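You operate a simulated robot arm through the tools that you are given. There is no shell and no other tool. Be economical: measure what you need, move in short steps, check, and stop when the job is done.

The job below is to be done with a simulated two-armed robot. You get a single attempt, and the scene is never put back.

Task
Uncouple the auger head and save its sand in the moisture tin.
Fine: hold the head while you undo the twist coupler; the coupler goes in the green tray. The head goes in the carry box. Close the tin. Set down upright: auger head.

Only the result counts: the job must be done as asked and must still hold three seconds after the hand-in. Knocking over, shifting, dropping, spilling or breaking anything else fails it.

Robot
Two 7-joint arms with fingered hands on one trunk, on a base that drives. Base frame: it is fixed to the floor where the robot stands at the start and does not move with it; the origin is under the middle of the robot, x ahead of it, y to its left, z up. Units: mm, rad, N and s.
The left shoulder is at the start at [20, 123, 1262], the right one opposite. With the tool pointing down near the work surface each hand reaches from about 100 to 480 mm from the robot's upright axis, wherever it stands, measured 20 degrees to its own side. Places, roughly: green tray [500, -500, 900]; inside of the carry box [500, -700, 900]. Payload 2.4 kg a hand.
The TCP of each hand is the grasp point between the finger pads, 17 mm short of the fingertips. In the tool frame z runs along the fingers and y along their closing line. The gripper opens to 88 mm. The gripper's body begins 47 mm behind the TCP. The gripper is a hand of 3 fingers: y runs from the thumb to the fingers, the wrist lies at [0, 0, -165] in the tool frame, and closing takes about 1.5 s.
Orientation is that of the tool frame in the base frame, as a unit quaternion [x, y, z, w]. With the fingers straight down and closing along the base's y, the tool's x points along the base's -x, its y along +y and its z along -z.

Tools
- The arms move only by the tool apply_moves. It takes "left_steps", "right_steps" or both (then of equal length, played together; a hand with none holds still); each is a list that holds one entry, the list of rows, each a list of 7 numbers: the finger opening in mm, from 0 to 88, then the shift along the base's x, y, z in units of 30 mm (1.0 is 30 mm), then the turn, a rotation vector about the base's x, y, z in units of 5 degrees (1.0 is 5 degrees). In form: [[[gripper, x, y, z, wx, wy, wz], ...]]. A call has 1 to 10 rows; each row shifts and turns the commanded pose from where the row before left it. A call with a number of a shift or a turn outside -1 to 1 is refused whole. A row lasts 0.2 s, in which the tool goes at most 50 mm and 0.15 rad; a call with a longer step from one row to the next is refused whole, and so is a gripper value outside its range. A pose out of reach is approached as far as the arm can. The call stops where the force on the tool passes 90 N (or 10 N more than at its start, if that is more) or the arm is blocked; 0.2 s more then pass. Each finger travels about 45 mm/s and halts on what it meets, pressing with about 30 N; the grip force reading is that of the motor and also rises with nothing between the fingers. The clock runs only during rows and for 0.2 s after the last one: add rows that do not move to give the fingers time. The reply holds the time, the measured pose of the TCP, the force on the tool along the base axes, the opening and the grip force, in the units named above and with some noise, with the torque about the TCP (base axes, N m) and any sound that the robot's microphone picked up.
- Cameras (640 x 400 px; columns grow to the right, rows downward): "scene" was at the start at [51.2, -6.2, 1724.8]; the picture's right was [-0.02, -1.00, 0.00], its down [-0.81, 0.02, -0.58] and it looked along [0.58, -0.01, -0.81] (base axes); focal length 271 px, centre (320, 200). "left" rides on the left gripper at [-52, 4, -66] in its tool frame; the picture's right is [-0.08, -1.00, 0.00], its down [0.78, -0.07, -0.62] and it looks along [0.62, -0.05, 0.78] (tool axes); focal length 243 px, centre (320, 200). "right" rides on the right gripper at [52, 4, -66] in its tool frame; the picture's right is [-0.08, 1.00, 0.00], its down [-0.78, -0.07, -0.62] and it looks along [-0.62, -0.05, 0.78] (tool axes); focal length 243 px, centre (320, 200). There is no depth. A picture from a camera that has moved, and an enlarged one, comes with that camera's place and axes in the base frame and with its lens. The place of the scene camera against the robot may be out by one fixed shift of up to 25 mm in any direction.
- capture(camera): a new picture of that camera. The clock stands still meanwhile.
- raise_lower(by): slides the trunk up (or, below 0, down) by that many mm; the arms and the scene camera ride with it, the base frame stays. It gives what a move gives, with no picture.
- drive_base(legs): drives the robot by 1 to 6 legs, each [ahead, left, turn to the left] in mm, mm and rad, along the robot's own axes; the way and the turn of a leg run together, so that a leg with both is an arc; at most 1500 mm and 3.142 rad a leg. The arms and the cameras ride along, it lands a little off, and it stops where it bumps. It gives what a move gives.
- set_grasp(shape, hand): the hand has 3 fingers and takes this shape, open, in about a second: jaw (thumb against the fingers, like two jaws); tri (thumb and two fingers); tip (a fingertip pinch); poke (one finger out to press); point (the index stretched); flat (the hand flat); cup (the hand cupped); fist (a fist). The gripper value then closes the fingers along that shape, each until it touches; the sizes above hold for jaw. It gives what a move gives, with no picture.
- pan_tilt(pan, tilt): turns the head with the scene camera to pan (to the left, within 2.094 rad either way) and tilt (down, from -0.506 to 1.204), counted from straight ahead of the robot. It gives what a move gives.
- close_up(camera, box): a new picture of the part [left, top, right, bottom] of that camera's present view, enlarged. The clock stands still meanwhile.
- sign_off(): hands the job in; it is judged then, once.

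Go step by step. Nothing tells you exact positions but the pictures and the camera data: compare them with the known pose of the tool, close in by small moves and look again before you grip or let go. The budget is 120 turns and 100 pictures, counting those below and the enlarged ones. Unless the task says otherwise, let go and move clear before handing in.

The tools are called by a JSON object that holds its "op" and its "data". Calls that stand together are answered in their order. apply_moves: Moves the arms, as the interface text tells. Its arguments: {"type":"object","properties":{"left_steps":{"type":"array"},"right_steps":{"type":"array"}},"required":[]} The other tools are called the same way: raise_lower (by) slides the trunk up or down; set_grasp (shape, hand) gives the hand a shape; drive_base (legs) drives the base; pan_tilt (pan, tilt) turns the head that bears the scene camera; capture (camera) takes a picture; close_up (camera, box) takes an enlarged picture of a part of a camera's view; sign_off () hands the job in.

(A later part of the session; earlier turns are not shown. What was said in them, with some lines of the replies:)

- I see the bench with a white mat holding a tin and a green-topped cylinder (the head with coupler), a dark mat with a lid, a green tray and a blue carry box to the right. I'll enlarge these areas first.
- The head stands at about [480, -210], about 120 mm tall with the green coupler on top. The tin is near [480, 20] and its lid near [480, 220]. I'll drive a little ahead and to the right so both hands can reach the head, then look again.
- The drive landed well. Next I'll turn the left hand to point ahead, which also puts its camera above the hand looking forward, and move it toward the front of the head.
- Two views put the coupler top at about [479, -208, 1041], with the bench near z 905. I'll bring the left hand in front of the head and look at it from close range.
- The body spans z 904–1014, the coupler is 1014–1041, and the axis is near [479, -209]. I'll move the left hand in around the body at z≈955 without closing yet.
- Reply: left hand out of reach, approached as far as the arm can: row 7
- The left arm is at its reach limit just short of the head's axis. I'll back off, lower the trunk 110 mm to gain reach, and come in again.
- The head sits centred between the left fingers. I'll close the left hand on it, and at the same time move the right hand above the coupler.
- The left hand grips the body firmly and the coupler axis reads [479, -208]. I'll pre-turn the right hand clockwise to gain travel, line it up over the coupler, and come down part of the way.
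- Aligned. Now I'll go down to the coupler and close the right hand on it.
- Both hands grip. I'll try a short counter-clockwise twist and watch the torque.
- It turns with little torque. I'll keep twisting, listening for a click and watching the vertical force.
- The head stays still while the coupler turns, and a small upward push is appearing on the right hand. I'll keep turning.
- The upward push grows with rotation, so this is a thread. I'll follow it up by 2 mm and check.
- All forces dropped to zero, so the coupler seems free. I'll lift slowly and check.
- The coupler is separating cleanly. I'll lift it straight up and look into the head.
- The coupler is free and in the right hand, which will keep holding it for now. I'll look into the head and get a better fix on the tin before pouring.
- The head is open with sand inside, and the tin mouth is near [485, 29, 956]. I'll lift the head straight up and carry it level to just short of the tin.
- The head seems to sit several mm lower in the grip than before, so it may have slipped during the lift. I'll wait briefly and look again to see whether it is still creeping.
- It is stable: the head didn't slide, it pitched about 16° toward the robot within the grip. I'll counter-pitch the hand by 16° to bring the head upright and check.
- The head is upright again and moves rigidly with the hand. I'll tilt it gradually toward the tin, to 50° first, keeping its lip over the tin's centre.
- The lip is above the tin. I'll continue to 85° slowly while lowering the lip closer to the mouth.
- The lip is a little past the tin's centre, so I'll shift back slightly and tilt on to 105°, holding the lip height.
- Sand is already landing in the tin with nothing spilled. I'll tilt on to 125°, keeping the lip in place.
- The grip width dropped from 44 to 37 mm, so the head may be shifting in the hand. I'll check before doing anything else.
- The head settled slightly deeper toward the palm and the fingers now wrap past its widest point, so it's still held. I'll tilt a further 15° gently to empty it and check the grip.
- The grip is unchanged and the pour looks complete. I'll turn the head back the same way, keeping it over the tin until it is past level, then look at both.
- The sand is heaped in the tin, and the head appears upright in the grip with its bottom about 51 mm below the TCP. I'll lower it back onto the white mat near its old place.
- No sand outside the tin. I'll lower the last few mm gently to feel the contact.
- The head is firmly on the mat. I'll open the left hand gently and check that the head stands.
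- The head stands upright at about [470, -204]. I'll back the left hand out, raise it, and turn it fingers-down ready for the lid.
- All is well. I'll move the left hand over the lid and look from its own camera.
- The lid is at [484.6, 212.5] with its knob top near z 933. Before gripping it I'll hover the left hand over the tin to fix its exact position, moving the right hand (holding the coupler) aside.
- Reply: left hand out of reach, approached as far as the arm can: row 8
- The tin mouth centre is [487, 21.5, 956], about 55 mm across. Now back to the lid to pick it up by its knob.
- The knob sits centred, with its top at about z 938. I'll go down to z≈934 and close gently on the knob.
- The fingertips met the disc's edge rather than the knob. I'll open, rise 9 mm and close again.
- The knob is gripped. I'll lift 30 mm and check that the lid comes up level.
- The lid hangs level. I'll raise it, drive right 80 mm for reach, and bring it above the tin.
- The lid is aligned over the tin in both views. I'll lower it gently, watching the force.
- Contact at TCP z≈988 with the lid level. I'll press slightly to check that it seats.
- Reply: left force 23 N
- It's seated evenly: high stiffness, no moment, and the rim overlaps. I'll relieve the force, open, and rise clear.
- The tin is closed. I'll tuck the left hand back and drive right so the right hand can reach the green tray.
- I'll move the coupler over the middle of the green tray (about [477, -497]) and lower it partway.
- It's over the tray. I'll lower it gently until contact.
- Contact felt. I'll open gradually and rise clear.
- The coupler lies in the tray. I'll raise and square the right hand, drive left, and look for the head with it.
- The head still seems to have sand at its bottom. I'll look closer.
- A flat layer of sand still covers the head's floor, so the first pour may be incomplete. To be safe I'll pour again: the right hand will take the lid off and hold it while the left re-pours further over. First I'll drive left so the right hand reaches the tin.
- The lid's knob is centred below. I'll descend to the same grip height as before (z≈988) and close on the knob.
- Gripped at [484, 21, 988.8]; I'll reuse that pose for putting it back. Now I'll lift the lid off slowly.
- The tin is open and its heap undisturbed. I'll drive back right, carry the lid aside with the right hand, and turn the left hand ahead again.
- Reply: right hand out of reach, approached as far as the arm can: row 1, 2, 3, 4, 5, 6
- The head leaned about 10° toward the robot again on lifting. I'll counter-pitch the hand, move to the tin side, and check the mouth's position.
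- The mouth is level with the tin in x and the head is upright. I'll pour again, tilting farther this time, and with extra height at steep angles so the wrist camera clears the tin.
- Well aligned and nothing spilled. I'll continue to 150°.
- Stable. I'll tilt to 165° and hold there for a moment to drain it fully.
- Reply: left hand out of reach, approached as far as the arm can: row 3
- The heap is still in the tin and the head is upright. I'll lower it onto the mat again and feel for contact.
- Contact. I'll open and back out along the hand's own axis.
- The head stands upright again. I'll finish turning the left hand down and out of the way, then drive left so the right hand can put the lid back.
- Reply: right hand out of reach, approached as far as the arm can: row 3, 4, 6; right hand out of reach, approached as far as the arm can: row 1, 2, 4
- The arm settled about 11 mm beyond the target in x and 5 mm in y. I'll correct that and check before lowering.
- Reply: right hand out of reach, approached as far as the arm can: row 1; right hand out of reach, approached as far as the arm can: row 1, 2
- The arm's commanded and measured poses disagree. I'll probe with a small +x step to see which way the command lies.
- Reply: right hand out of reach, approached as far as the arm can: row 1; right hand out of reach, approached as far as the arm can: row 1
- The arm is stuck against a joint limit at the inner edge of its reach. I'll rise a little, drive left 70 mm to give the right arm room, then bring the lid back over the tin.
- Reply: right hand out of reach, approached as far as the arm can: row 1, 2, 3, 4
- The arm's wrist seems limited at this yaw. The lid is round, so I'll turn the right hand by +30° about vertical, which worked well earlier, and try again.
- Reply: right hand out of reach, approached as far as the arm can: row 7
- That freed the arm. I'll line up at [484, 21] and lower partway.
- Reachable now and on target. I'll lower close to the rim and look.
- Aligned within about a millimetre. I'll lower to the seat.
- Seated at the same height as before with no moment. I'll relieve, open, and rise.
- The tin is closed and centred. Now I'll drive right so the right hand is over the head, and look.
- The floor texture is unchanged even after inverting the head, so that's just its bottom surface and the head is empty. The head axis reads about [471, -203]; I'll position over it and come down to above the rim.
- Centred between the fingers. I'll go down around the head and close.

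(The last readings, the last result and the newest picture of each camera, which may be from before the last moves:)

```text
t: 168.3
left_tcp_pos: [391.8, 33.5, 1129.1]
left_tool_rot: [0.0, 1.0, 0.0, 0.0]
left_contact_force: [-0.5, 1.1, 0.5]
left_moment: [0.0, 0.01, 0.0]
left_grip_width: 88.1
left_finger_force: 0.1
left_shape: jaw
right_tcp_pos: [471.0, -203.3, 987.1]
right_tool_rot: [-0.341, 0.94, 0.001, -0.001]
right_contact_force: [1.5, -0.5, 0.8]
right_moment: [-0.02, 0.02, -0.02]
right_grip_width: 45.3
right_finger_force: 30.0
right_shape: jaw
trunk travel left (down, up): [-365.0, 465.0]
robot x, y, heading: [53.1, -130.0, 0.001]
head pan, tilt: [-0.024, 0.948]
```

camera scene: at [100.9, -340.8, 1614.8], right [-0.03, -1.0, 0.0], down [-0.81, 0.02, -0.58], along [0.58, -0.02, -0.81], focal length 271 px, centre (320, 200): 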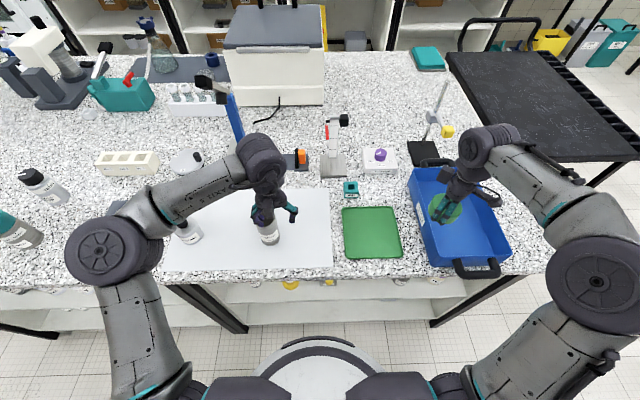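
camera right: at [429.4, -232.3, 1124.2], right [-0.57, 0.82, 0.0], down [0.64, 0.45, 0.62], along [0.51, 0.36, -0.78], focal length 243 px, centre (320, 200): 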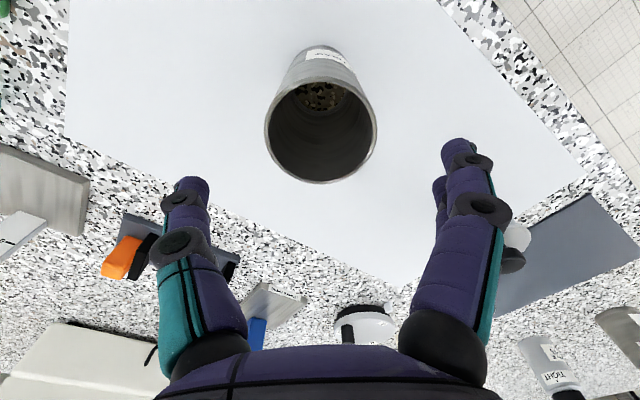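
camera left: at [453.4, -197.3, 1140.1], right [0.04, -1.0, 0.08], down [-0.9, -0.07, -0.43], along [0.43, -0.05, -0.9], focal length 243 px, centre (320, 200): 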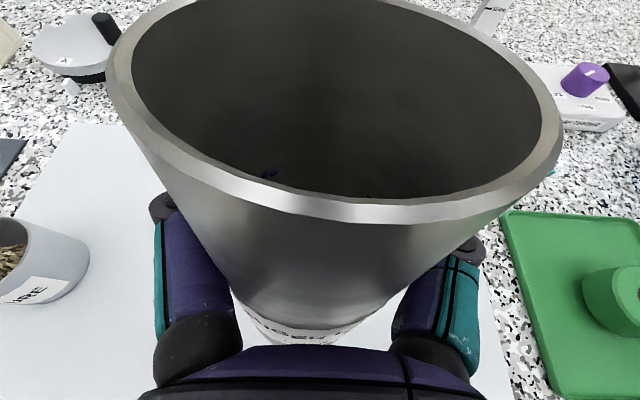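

Gripped. I'll lift the head, raise the trunk for clearance over the box wall, and drive right.

{"op": "apply_moves", "data": {"right_steps": [[[30, 0, 0, 0.2, 0, 0, 0], [30, 0, 0, 0.4, 0, 0, 0], [30, 0, 0, 0.6, 0, 0, 0], [30, 0, 0, 0.7, 0, 0, 0], [30, 0, 0, 0.6, 0, 0, 0], [30, 0, 0, 0, 0, 0, 0]]]}}

{"op": "raise_lower", "data": {"by": 110}}

{"op": "capture", "data": {"camera": "scene"}}

```text
t: 169.7
left_tcp_pos: [392.6, 33.3, 1129.9]
left_tool_rot: [0.001, 1.0, 0.001, 0.0]
left_contact_force: [-0.4, 0.0, 0.1]
left_moment: [0.01, 0.05, 0.01]
left_grip_width: 87.7
left_finger_force: 0.0
left_shape: jaw
right_tcp_pos: [469.2, -201.8, 1061.2]
right_tool_rot: [-0.341, 0.94, 0.0, -0.001]
right_contact_force: [0.0, 0.0, -3.8]
right_moment: [0.01, -0.01, -0.01]
right_grip_width: 45.7
right_finger_force: 29.3
right_shape: jaw
trunk travel left (down, up): [-365.0, 465.0]
robot x, y, heading: [52.3, -131.4, 0.001]
head pan, tilt: [-0.024, 0.948]
```

```text
t: 171.2
left_tcp_pos: [392.5, 32.7, 1239.1]
left_tool_rot: [0.0, 1.0, 0.001, 0.0]
left_contact_force: [-0.3, -0.8, 0.1]
left_moment: [-0.03, -0.01, -0.04]
left_grip_width: 87.7
left_finger_force: 0.1
left_shape: jaw
right_tcp_pos: [469.8, -201.6, 1171.6]
right_tool_rot: [-0.34, 0.94, 0.0, 0.0]
right_contact_force: [0.4, -0.4, -4.5]
right_moment: [0.03, 0.01, 0.01]
right_grip_width: 45.2
right_finger_force: 29.8
right_shape: jaw
trunk travel left (down, up): [-475.0, 355.0]
robot x, y, heading: [50.6, -133.4, -0.0]
head pan, tilt: [-0.024, 0.948]
```

```text
4 pictures are left
camera scene: at [101.7, -137.2, 1724.7], right [-0.03, -1.0, 0.0], down [-0.81, 0.02, -0.58], along [0.58, -0.02, -0.81], focal length 271 px, centre (320, 200)
```

scene: 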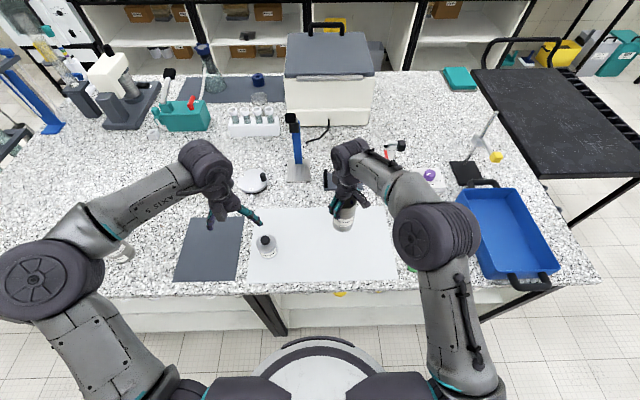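

All is in order. The box centre is around [492, -715]; I'll drive right with the head held high.

{"op": "drive_base", "data": {"legs": [[0, -410, 0]]}}

{"op": "apply_moves", "data": {"right_steps": [[[30, 0.1, -0.5, 0, 0, 0, 0], [30, 0.2, -0.8, 0, 0, 0, 0], [30, 0.2, -0.8, 0, 0, 0, 0], [30, 0.2, -0.8, 0, 0, 0, 0], [30, 0, -0.4, 0, 0, 0, 0], [30, 0, 0, 0, 0, 0, 0]]]}}

{"op": "capture", "data": {"camera": "scene"}}

```text
t: 173.7
left_tcp_pos: [391.5, -378.9, 1239.7]
left_tool_rot: [0.001, 1.0, 0.001, 0.0]
left_contact_force: [-0.1, -0.2, 0.6]
left_moment: [0.01, 0.01, -0.03]
left_grip_width: 87.6
left_finger_force: 0.0
left_shape: jaw
right_tcp_pos: [468.9, -614.4, 1171.0]
right_tool_rot: [-0.341, 0.94, 0.0, -0.001]
right_contact_force: [0.6, -0.8, -4.1]
right_moment: [0.04, 0.02, -0.02]
right_grip_width: 45.2
right_finger_force: 30.4
right_shape: jaw
trunk travel left (down, up): [-475.0, 355.0]
robot x, y, heading: [48.4, -544.0, -0.004]
head pan, tilt: [-0.024, 0.948]
```

```text
t: 175.1
left_tcp_pos: [389.9, -378.3, 1239.8]
left_tool_rot: [0.002, 1.0, -0.001, 0.0]
left_contact_force: [-0.5, 0.1, 0.3]
left_moment: [0.02, -0.05, 0.0]
left_grip_width: 87.8
left_finger_force: 0.2
left_shape: jaw
right_tcp_pos: [490.3, -712.7, 1172.3]
right_tool_rot: [-0.341, 0.94, 0.001, 0.0]
right_contact_force: [0.7, -0.7, -3.5]
right_moment: [0.0, -0.02, 0.03]
right_grip_width: 45.3
right_finger_force: 30.4
right_shape: jaw
trunk travel left (down, up): [-475.0, 355.0]
robot x, y, heading: [48.7, -539.4, -0.002]
head pan, tilt: [-0.024, 0.948]
```

```text
3 pictures are left
camera scene: at [100.6, -548.5, 1724.8], right [-0.03, -1.0, 0.0], down [-0.81, 0.02, -0.58], along [0.58, -0.02, -0.81], focal length 271 px, centre (320, 200)
```

scene: 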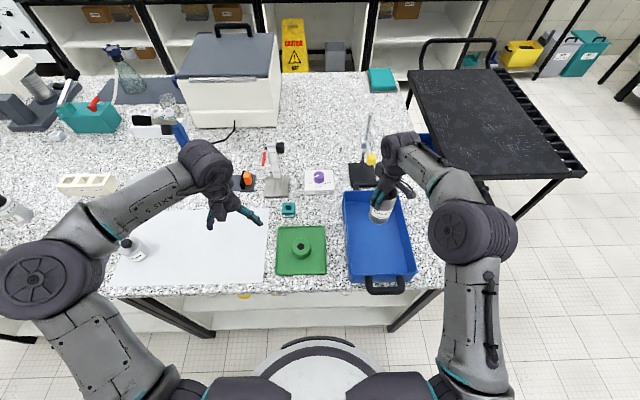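

The head is over the box; its rim spans about x 352–658, y −633 to −833. I'll centre it a bit more and lower with the trunk.

{"op": "apply_moves", "data": {"right_steps": [[[30, 0.1, -0.3, 0, 0, 0, 0], [30, 0, -0.25, 0, 0, 0, 0], [30, 0, 0, 0, 0, 0, 0]]]}}

{"op": "raise_lower", "data": {"by": -110}}

{"op": "apply_moves", "data": {"right_steps": [[[30, 0, 0, -0.4, 0, 0, 0], [30, 0, 0, -0.5, 0, 0, 0], [30, 0, 0, -0.5, 0, 0, 0], [30, 0, 0, -0.4, 0, 0, 0], [30, 0, 0, 0, 0, 0, 0]]]}}

```text
t: 175.9
left_tcp_pos: [392.5, -379.9, 1239.5]
left_tool_rot: [0.001, 1.0, 0.0, -0.001]
left_contact_force: [-0.3, 0.0, 1.4]
left_moment: [-0.02, -0.02, 0.01]
left_grip_width: 88.2
left_finger_force: 0.1
left_shape: jaw
right_tcp_pos: [493.1, -728.6, 1172.2]
right_tool_rot: [-0.341, 0.94, 0.0, 0.0]
right_contact_force: [0.3, 0.2, -4.0]
right_moment: [0.0, 0.02, 0.01]
right_grip_width: 45.5
right_finger_force: 30.2
right_shape: jaw
trunk travel left (down, up): [-475.0, 355.0]
robot x, y, heading: [48.3, -542.4, -0.003]
head pan, tilt: [-0.024, 0.948]
```

```text
t: 177.3
left_tcp_pos: [391.8, -378.3, 1129.1]
left_tool_rot: [0.001, 1.0, -0.001, 0.0]
left_contact_force: [0.1, 0.2, -0.1]
left_moment: [-0.03, -0.03, 0.0]
left_grip_width: 87.8
left_finger_force: 0.2
left_shape: jaw
right_tcp_pos: [492.6, -728.3, 1062.0]
right_tool_rot: [-0.34, 0.94, 0.001, 0.0]
right_contact_force: [0.6, -0.1, -3.9]
right_moment: [-0.01, 0.02, -0.01]
right_grip_width: 45.3
right_finger_force: 29.8
right_shape: jaw
trunk travel left (down, up): [-365.0, 465.0]
robot x, y, heading: [45.8, -541.8, -0.004]
head pan, tilt: [-0.024, 0.948]
```

```text
t: 178.5
left_tcp_pos: [390.7, -378.9, 1130.5]
left_tool_rot: [0.001, 1.0, 0.0, 0.0]
left_contact_force: [-0.1, 0.4, -0.2]
left_moment: [-0.03, 0.01, 0.03]
left_grip_width: 88.1
left_finger_force: 0.1
left_shape: jaw
right_tcp_pos: [492.0, -729.2, 1007.0]
right_tool_rot: [-0.34, 0.94, 0.001, 0.0]
right_contact_force: [-0.6, 0.1, -4.4]
right_moment: [0.02, 0.02, -0.01]
right_grip_width: 45.0
right_finger_force: 30.5
right_shape: jaw
trunk travel left (down, up): [-365.0, 465.0]
robot x, y, heading: [47.8, -540.5, -0.0]
head pan, tilt: [-0.024, 0.948]
```

{"op": "capture", "data": {"camera": "right"}}

{"op": "apply_moves", "data": {"right_steps": [[[30, 0, 0, -0.15, 0, 0, 0], [30, 0, 0, -0.1, 0, 0, 0], [30, 0, 0, -0.06, 0, 0, 0], [30, 0, 0, -0.06, 0, 0, 0], [30, 0, 0, 0, 0, 0, 0]]]}}

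```text
2 pictures are left
camera right: at [449.5, -758.7, 1073.7], right [-0.57, 0.82, 0.0], down [0.64, 0.45, 0.62], along [0.51, 0.36, -0.78], focal length 243 px, centre (320, 200)
```

right: 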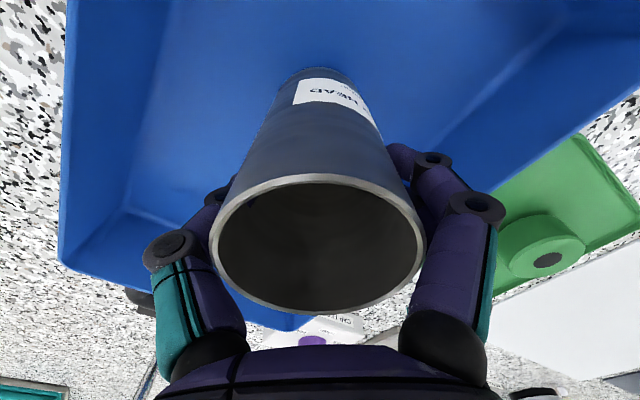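

```text
t: 179.7
left_tcp_pos: [390.2, -377.9, 1129.3]
left_tool_rot: [0.001, 1.0, 0.001, 0.0]
left_contact_force: [0.1, 0.5, -0.7]
left_moment: [0.01, -0.02, -0.01]
left_grip_width: 87.8
left_finger_force: 0.1
left_shape: jaw
right_tcp_pos: [492.2, -729.6, 996.5]
right_tool_rot: [-0.34, 0.94, 0.001, -0.001]
right_contact_force: [-0.7, -0.1, -3.7]
right_moment: [-0.03, 0.02, 0.01]
right_grip_width: 45.2
right_finger_force: 30.2
right_shape: jaw
trunk travel left (down, up): [-365.0, 465.0]
robot x, y, heading: [49.2, -542.9, -0.003]
head pan, tilt: [-0.024, 0.948]
```

The head is well inside the box over a clear floor. I'll creep down to contact.

{"op": "apply_moves", "data": {"right_steps": [[[30, 0, 0, -0.07, 0, 0, 0], [30, 0, 0, -0.07, 0, 0, 0], [30, 0, 0, 0, 0, 0, 0]]]}}

{"op": "apply_moves", "data": {"right_steps": [[[30, 0, 0, -0.07, 0, 0, 0], [30, 0, 0, 0, 0, 0, 0]]]}}

```text
t: 180.5
left_tcp_pos: [391.7, -377.8, 1129.1]
left_tool_rot: [0.001, 1.0, 0.0, 0.0]
left_contact_force: [-0.7, 0.7, 0.0]
left_moment: [0.01, 0.02, 0.0]
left_grip_width: 88.0
left_finger_force: 0.0
left_shape: jaw
right_tcp_pos: [491.8, -728.8, 993.2]
right_tool_rot: [-0.341, 0.94, 0.001, 0.0]
right_contact_force: [0.2, -0.2, -4.0]
right_moment: [0.0, 0.03, 0.01]
right_grip_width: 45.5
right_finger_force: 29.8
right_shape: jaw
trunk travel left (down, up): [-365.0, 465.0]
robot x, y, heading: [46.7, -540.8, -0.004]
head pan, tilt: [-0.024, 0.948]
```

```text
t: 181.1
left_tcp_pos: [392.1, -379.5, 1129.8]
left_tool_rot: [0.001, 1.0, 0.001, 0.0]
left_contact_force: [0.7, 0.4, 0.2]
left_moment: [-0.01, -0.05, 0.01]
left_grip_width: 87.7
left_finger_force: 0.0
left_shape: jaw
right_tcp_pos: [493.1, -728.7, 990.3]
right_tool_rot: [-0.34, 0.94, 0.0, -0.001]
right_contact_force: [-0.6, -0.4, -5.4]
right_moment: [-0.02, -0.02, 0.02]
right_grip_width: 45.4
right_finger_force: 29.8
right_shape: jaw
trunk travel left (down, up): [-365.0, 465.0]
robot x, y, heading: [50.4, -542.5, -0.007]
head pan, tilt: [-0.024, 0.948]
```

{"op": "apply_moves", "data": {"right_steps": [[[30, 0, 0, -0.07, 0, 0, 0], [30, 0, 0, 0, 0, 0, 0]]]}}

{"op": "apply_moves", "data": {"right_steps": [[[30, 0, 0, -0.05, 0, 0, 0], [30, 0, 0, 0, 0, 0, 0]]]}}

```text
t: 181.7
left_tcp_pos: [391.4, -378.5, 1129.5]
left_tool_rot: [0.001, 1.0, 0.0, 0.001]
left_contact_force: [-0.4, 0.7, 0.3]
left_moment: [-0.01, -0.04, 0.01]
left_grip_width: 87.9
left_finger_force: 0.0
left_shape: jaw
right_tcp_pos: [492.9, -728.2, 988.8]
right_tool_rot: [-0.34, 0.94, 0.001, 0.0]
right_contact_force: [0.8, -0.2, -3.0]
right_moment: [-0.04, -0.01, 0.02]
right_grip_width: 45.4
right_finger_force: 30.4
right_shape: jaw
trunk travel left (down, up): [-365.0, 465.0]
robot x, y, heading: [45.4, -542.8, -0.003]
head pan, tilt: [-0.024, 0.948]
```

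```text
t: 182.3
left_tcp_pos: [391.3, -378.8, 1130.4]
left_tool_rot: [0.001, 1.0, 0.0, 0.001]
left_contact_force: [-0.4, -0.8, -0.1]
left_moment: [-0.02, -0.02, -0.02]
left_grip_width: 87.6
left_finger_force: 0.0
left_shape: jaw
right_tcp_pos: [492.5, -729.0, 988.6]
right_tool_rot: [-0.34, 0.94, 0.001, 0.001]
right_contact_force: [1.3, -0.2, 4.0]
right_moment: [0.01, 0.0, 0.01]
right_grip_width: 45.2
right_finger_force: 29.7
right_shape: jaw
trunk travel left (down, up): [-365.0, 465.0]
robot x, y, heading: [49.2, -544.1, -0.006]
head pan, tilt: [-0.024, 0.948]
```

Contact at z≈988. I'll open gradually and rise straight up clear of the box.

{"op": "apply_moves", "data": {"right_steps": [[[48, 0, 0, 0, 0, 0, 0], [54, 0, 0, 0, 0, 0, 0], [62, 0, 0, 0, 0, 0, 0], [75, 0, 0, 0, 0, 0, 0], [88, 0, 0, 0, 0, 0, 0], [88, 0, 0, 0, 0, 0, 0], [88, 0, 0, 0.5, 0, 0, 0], [88, 0, 0, 0.8, 0, 0, 0], [88, 0, 0, 1, 0, 0, 0], [88, 0, 0, 1, 0, 0, 0]]]}}

{"op": "raise_lower", "data": {"by": 110}}

{"op": "capture", "data": {"camera": "right"}}

{"op": "capture", "data": {"camera": "scene"}}

```text
t: 184.5
left_tcp_pos: [390.5, -377.5, 1130.9]
left_tool_rot: [0.001, 1.0, 0.001, 0.001]
left_contact_force: [0.1, -0.1, -0.1]
left_moment: [-0.01, -0.02, 0.04]
left_grip_width: 88.0
left_finger_force: 0.0
left_shape: jaw
right_tcp_pos: [492.2, -727.9, 1085.3]
right_tool_rot: [-0.341, 0.94, 0.0, -0.001]
right_contact_force: [-0.3, 0.3, 0.6]
right_moment: [-0.02, 0.0, 0.01]
right_grip_width: 87.8
right_finger_force: 0.1
right_shape: jaw
trunk travel left (down, up): [-365.0, 465.0]
robot x, y, heading: [54.0, -543.8, 0.001]
head pan, tilt: [-0.024, 0.948]
```

```text
t: 185.9
left_tcp_pos: [390.3, -378.7, 1239.4]
left_tool_rot: [0.001, 1.0, 0.0, 0.0]
left_contact_force: [-0.3, -0.2, -0.6]
left_moment: [-0.01, 0.01, -0.03]
left_grip_width: 87.8
left_finger_force: 0.0
left_shape: jaw
right_tcp_pos: [491.7, -727.7, 1195.2]
right_tool_rot: [-0.341, 0.94, 0.0, 0.0]
right_contact_force: [1.1, -0.6, -0.1]
right_moment: [0.03, 0.0, -0.01]
right_grip_width: 87.9
right_finger_force: 0.0
right_shape: jaw
trunk travel left (down, up): [-475.0, 355.0]
robot x, y, heading: [48.7, -541.0, -0.002]
head pan, tilt: [-0.024, 0.948]
```

```text
1 pictures are left
camera right: at [449.0, -758.0, 1261.2], right [-0.57, 0.82, 0.0], down [0.64, 0.45, 0.62], along [0.51, 0.36, -0.78], focal length 243 px, centre (320, 200)
```

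right: 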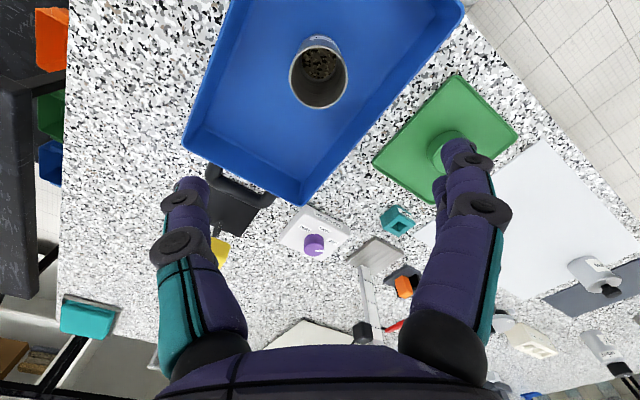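

```text
0 pictures are left
camera scene: at [100.2, -548.4, 1724.7], right [-0.03, -1.0, 0.0], down [-0.81, 0.02, -0.58], along [0.58, -0.02, -0.81], focal length 271 px, centre (320, 200)
```

scene: 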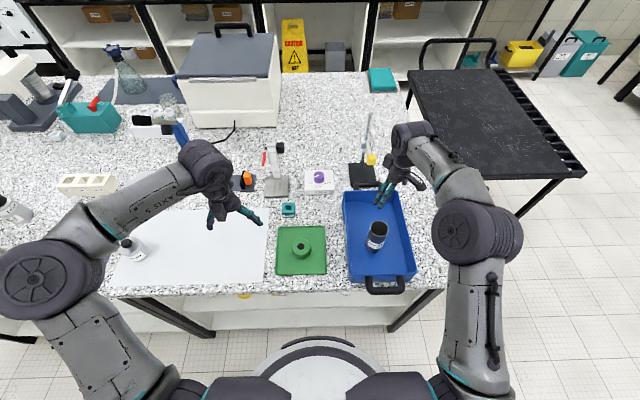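

The head stands upright in the carry box, the coupler is in the green tray, the tin is closed with the sand in it, and both hands are clear. I'm handing in.

{"op": "sign_off", "data": {}}

```text
The job is handed in.
```

I uncoupled the auger head, poured its sand into the moisture tin without any visible spill, and closed the tin. The coupler is in the green tray and the head stands upright in the carry box.

A speckled, sand-coloured layer still shows on the floor of the head. I reopened the tin and poured a second time to about 160°, but the layer looked the same afterwards. I took it to be the head's bottom surface rather than leftover sand, but I couldn't confirm that.
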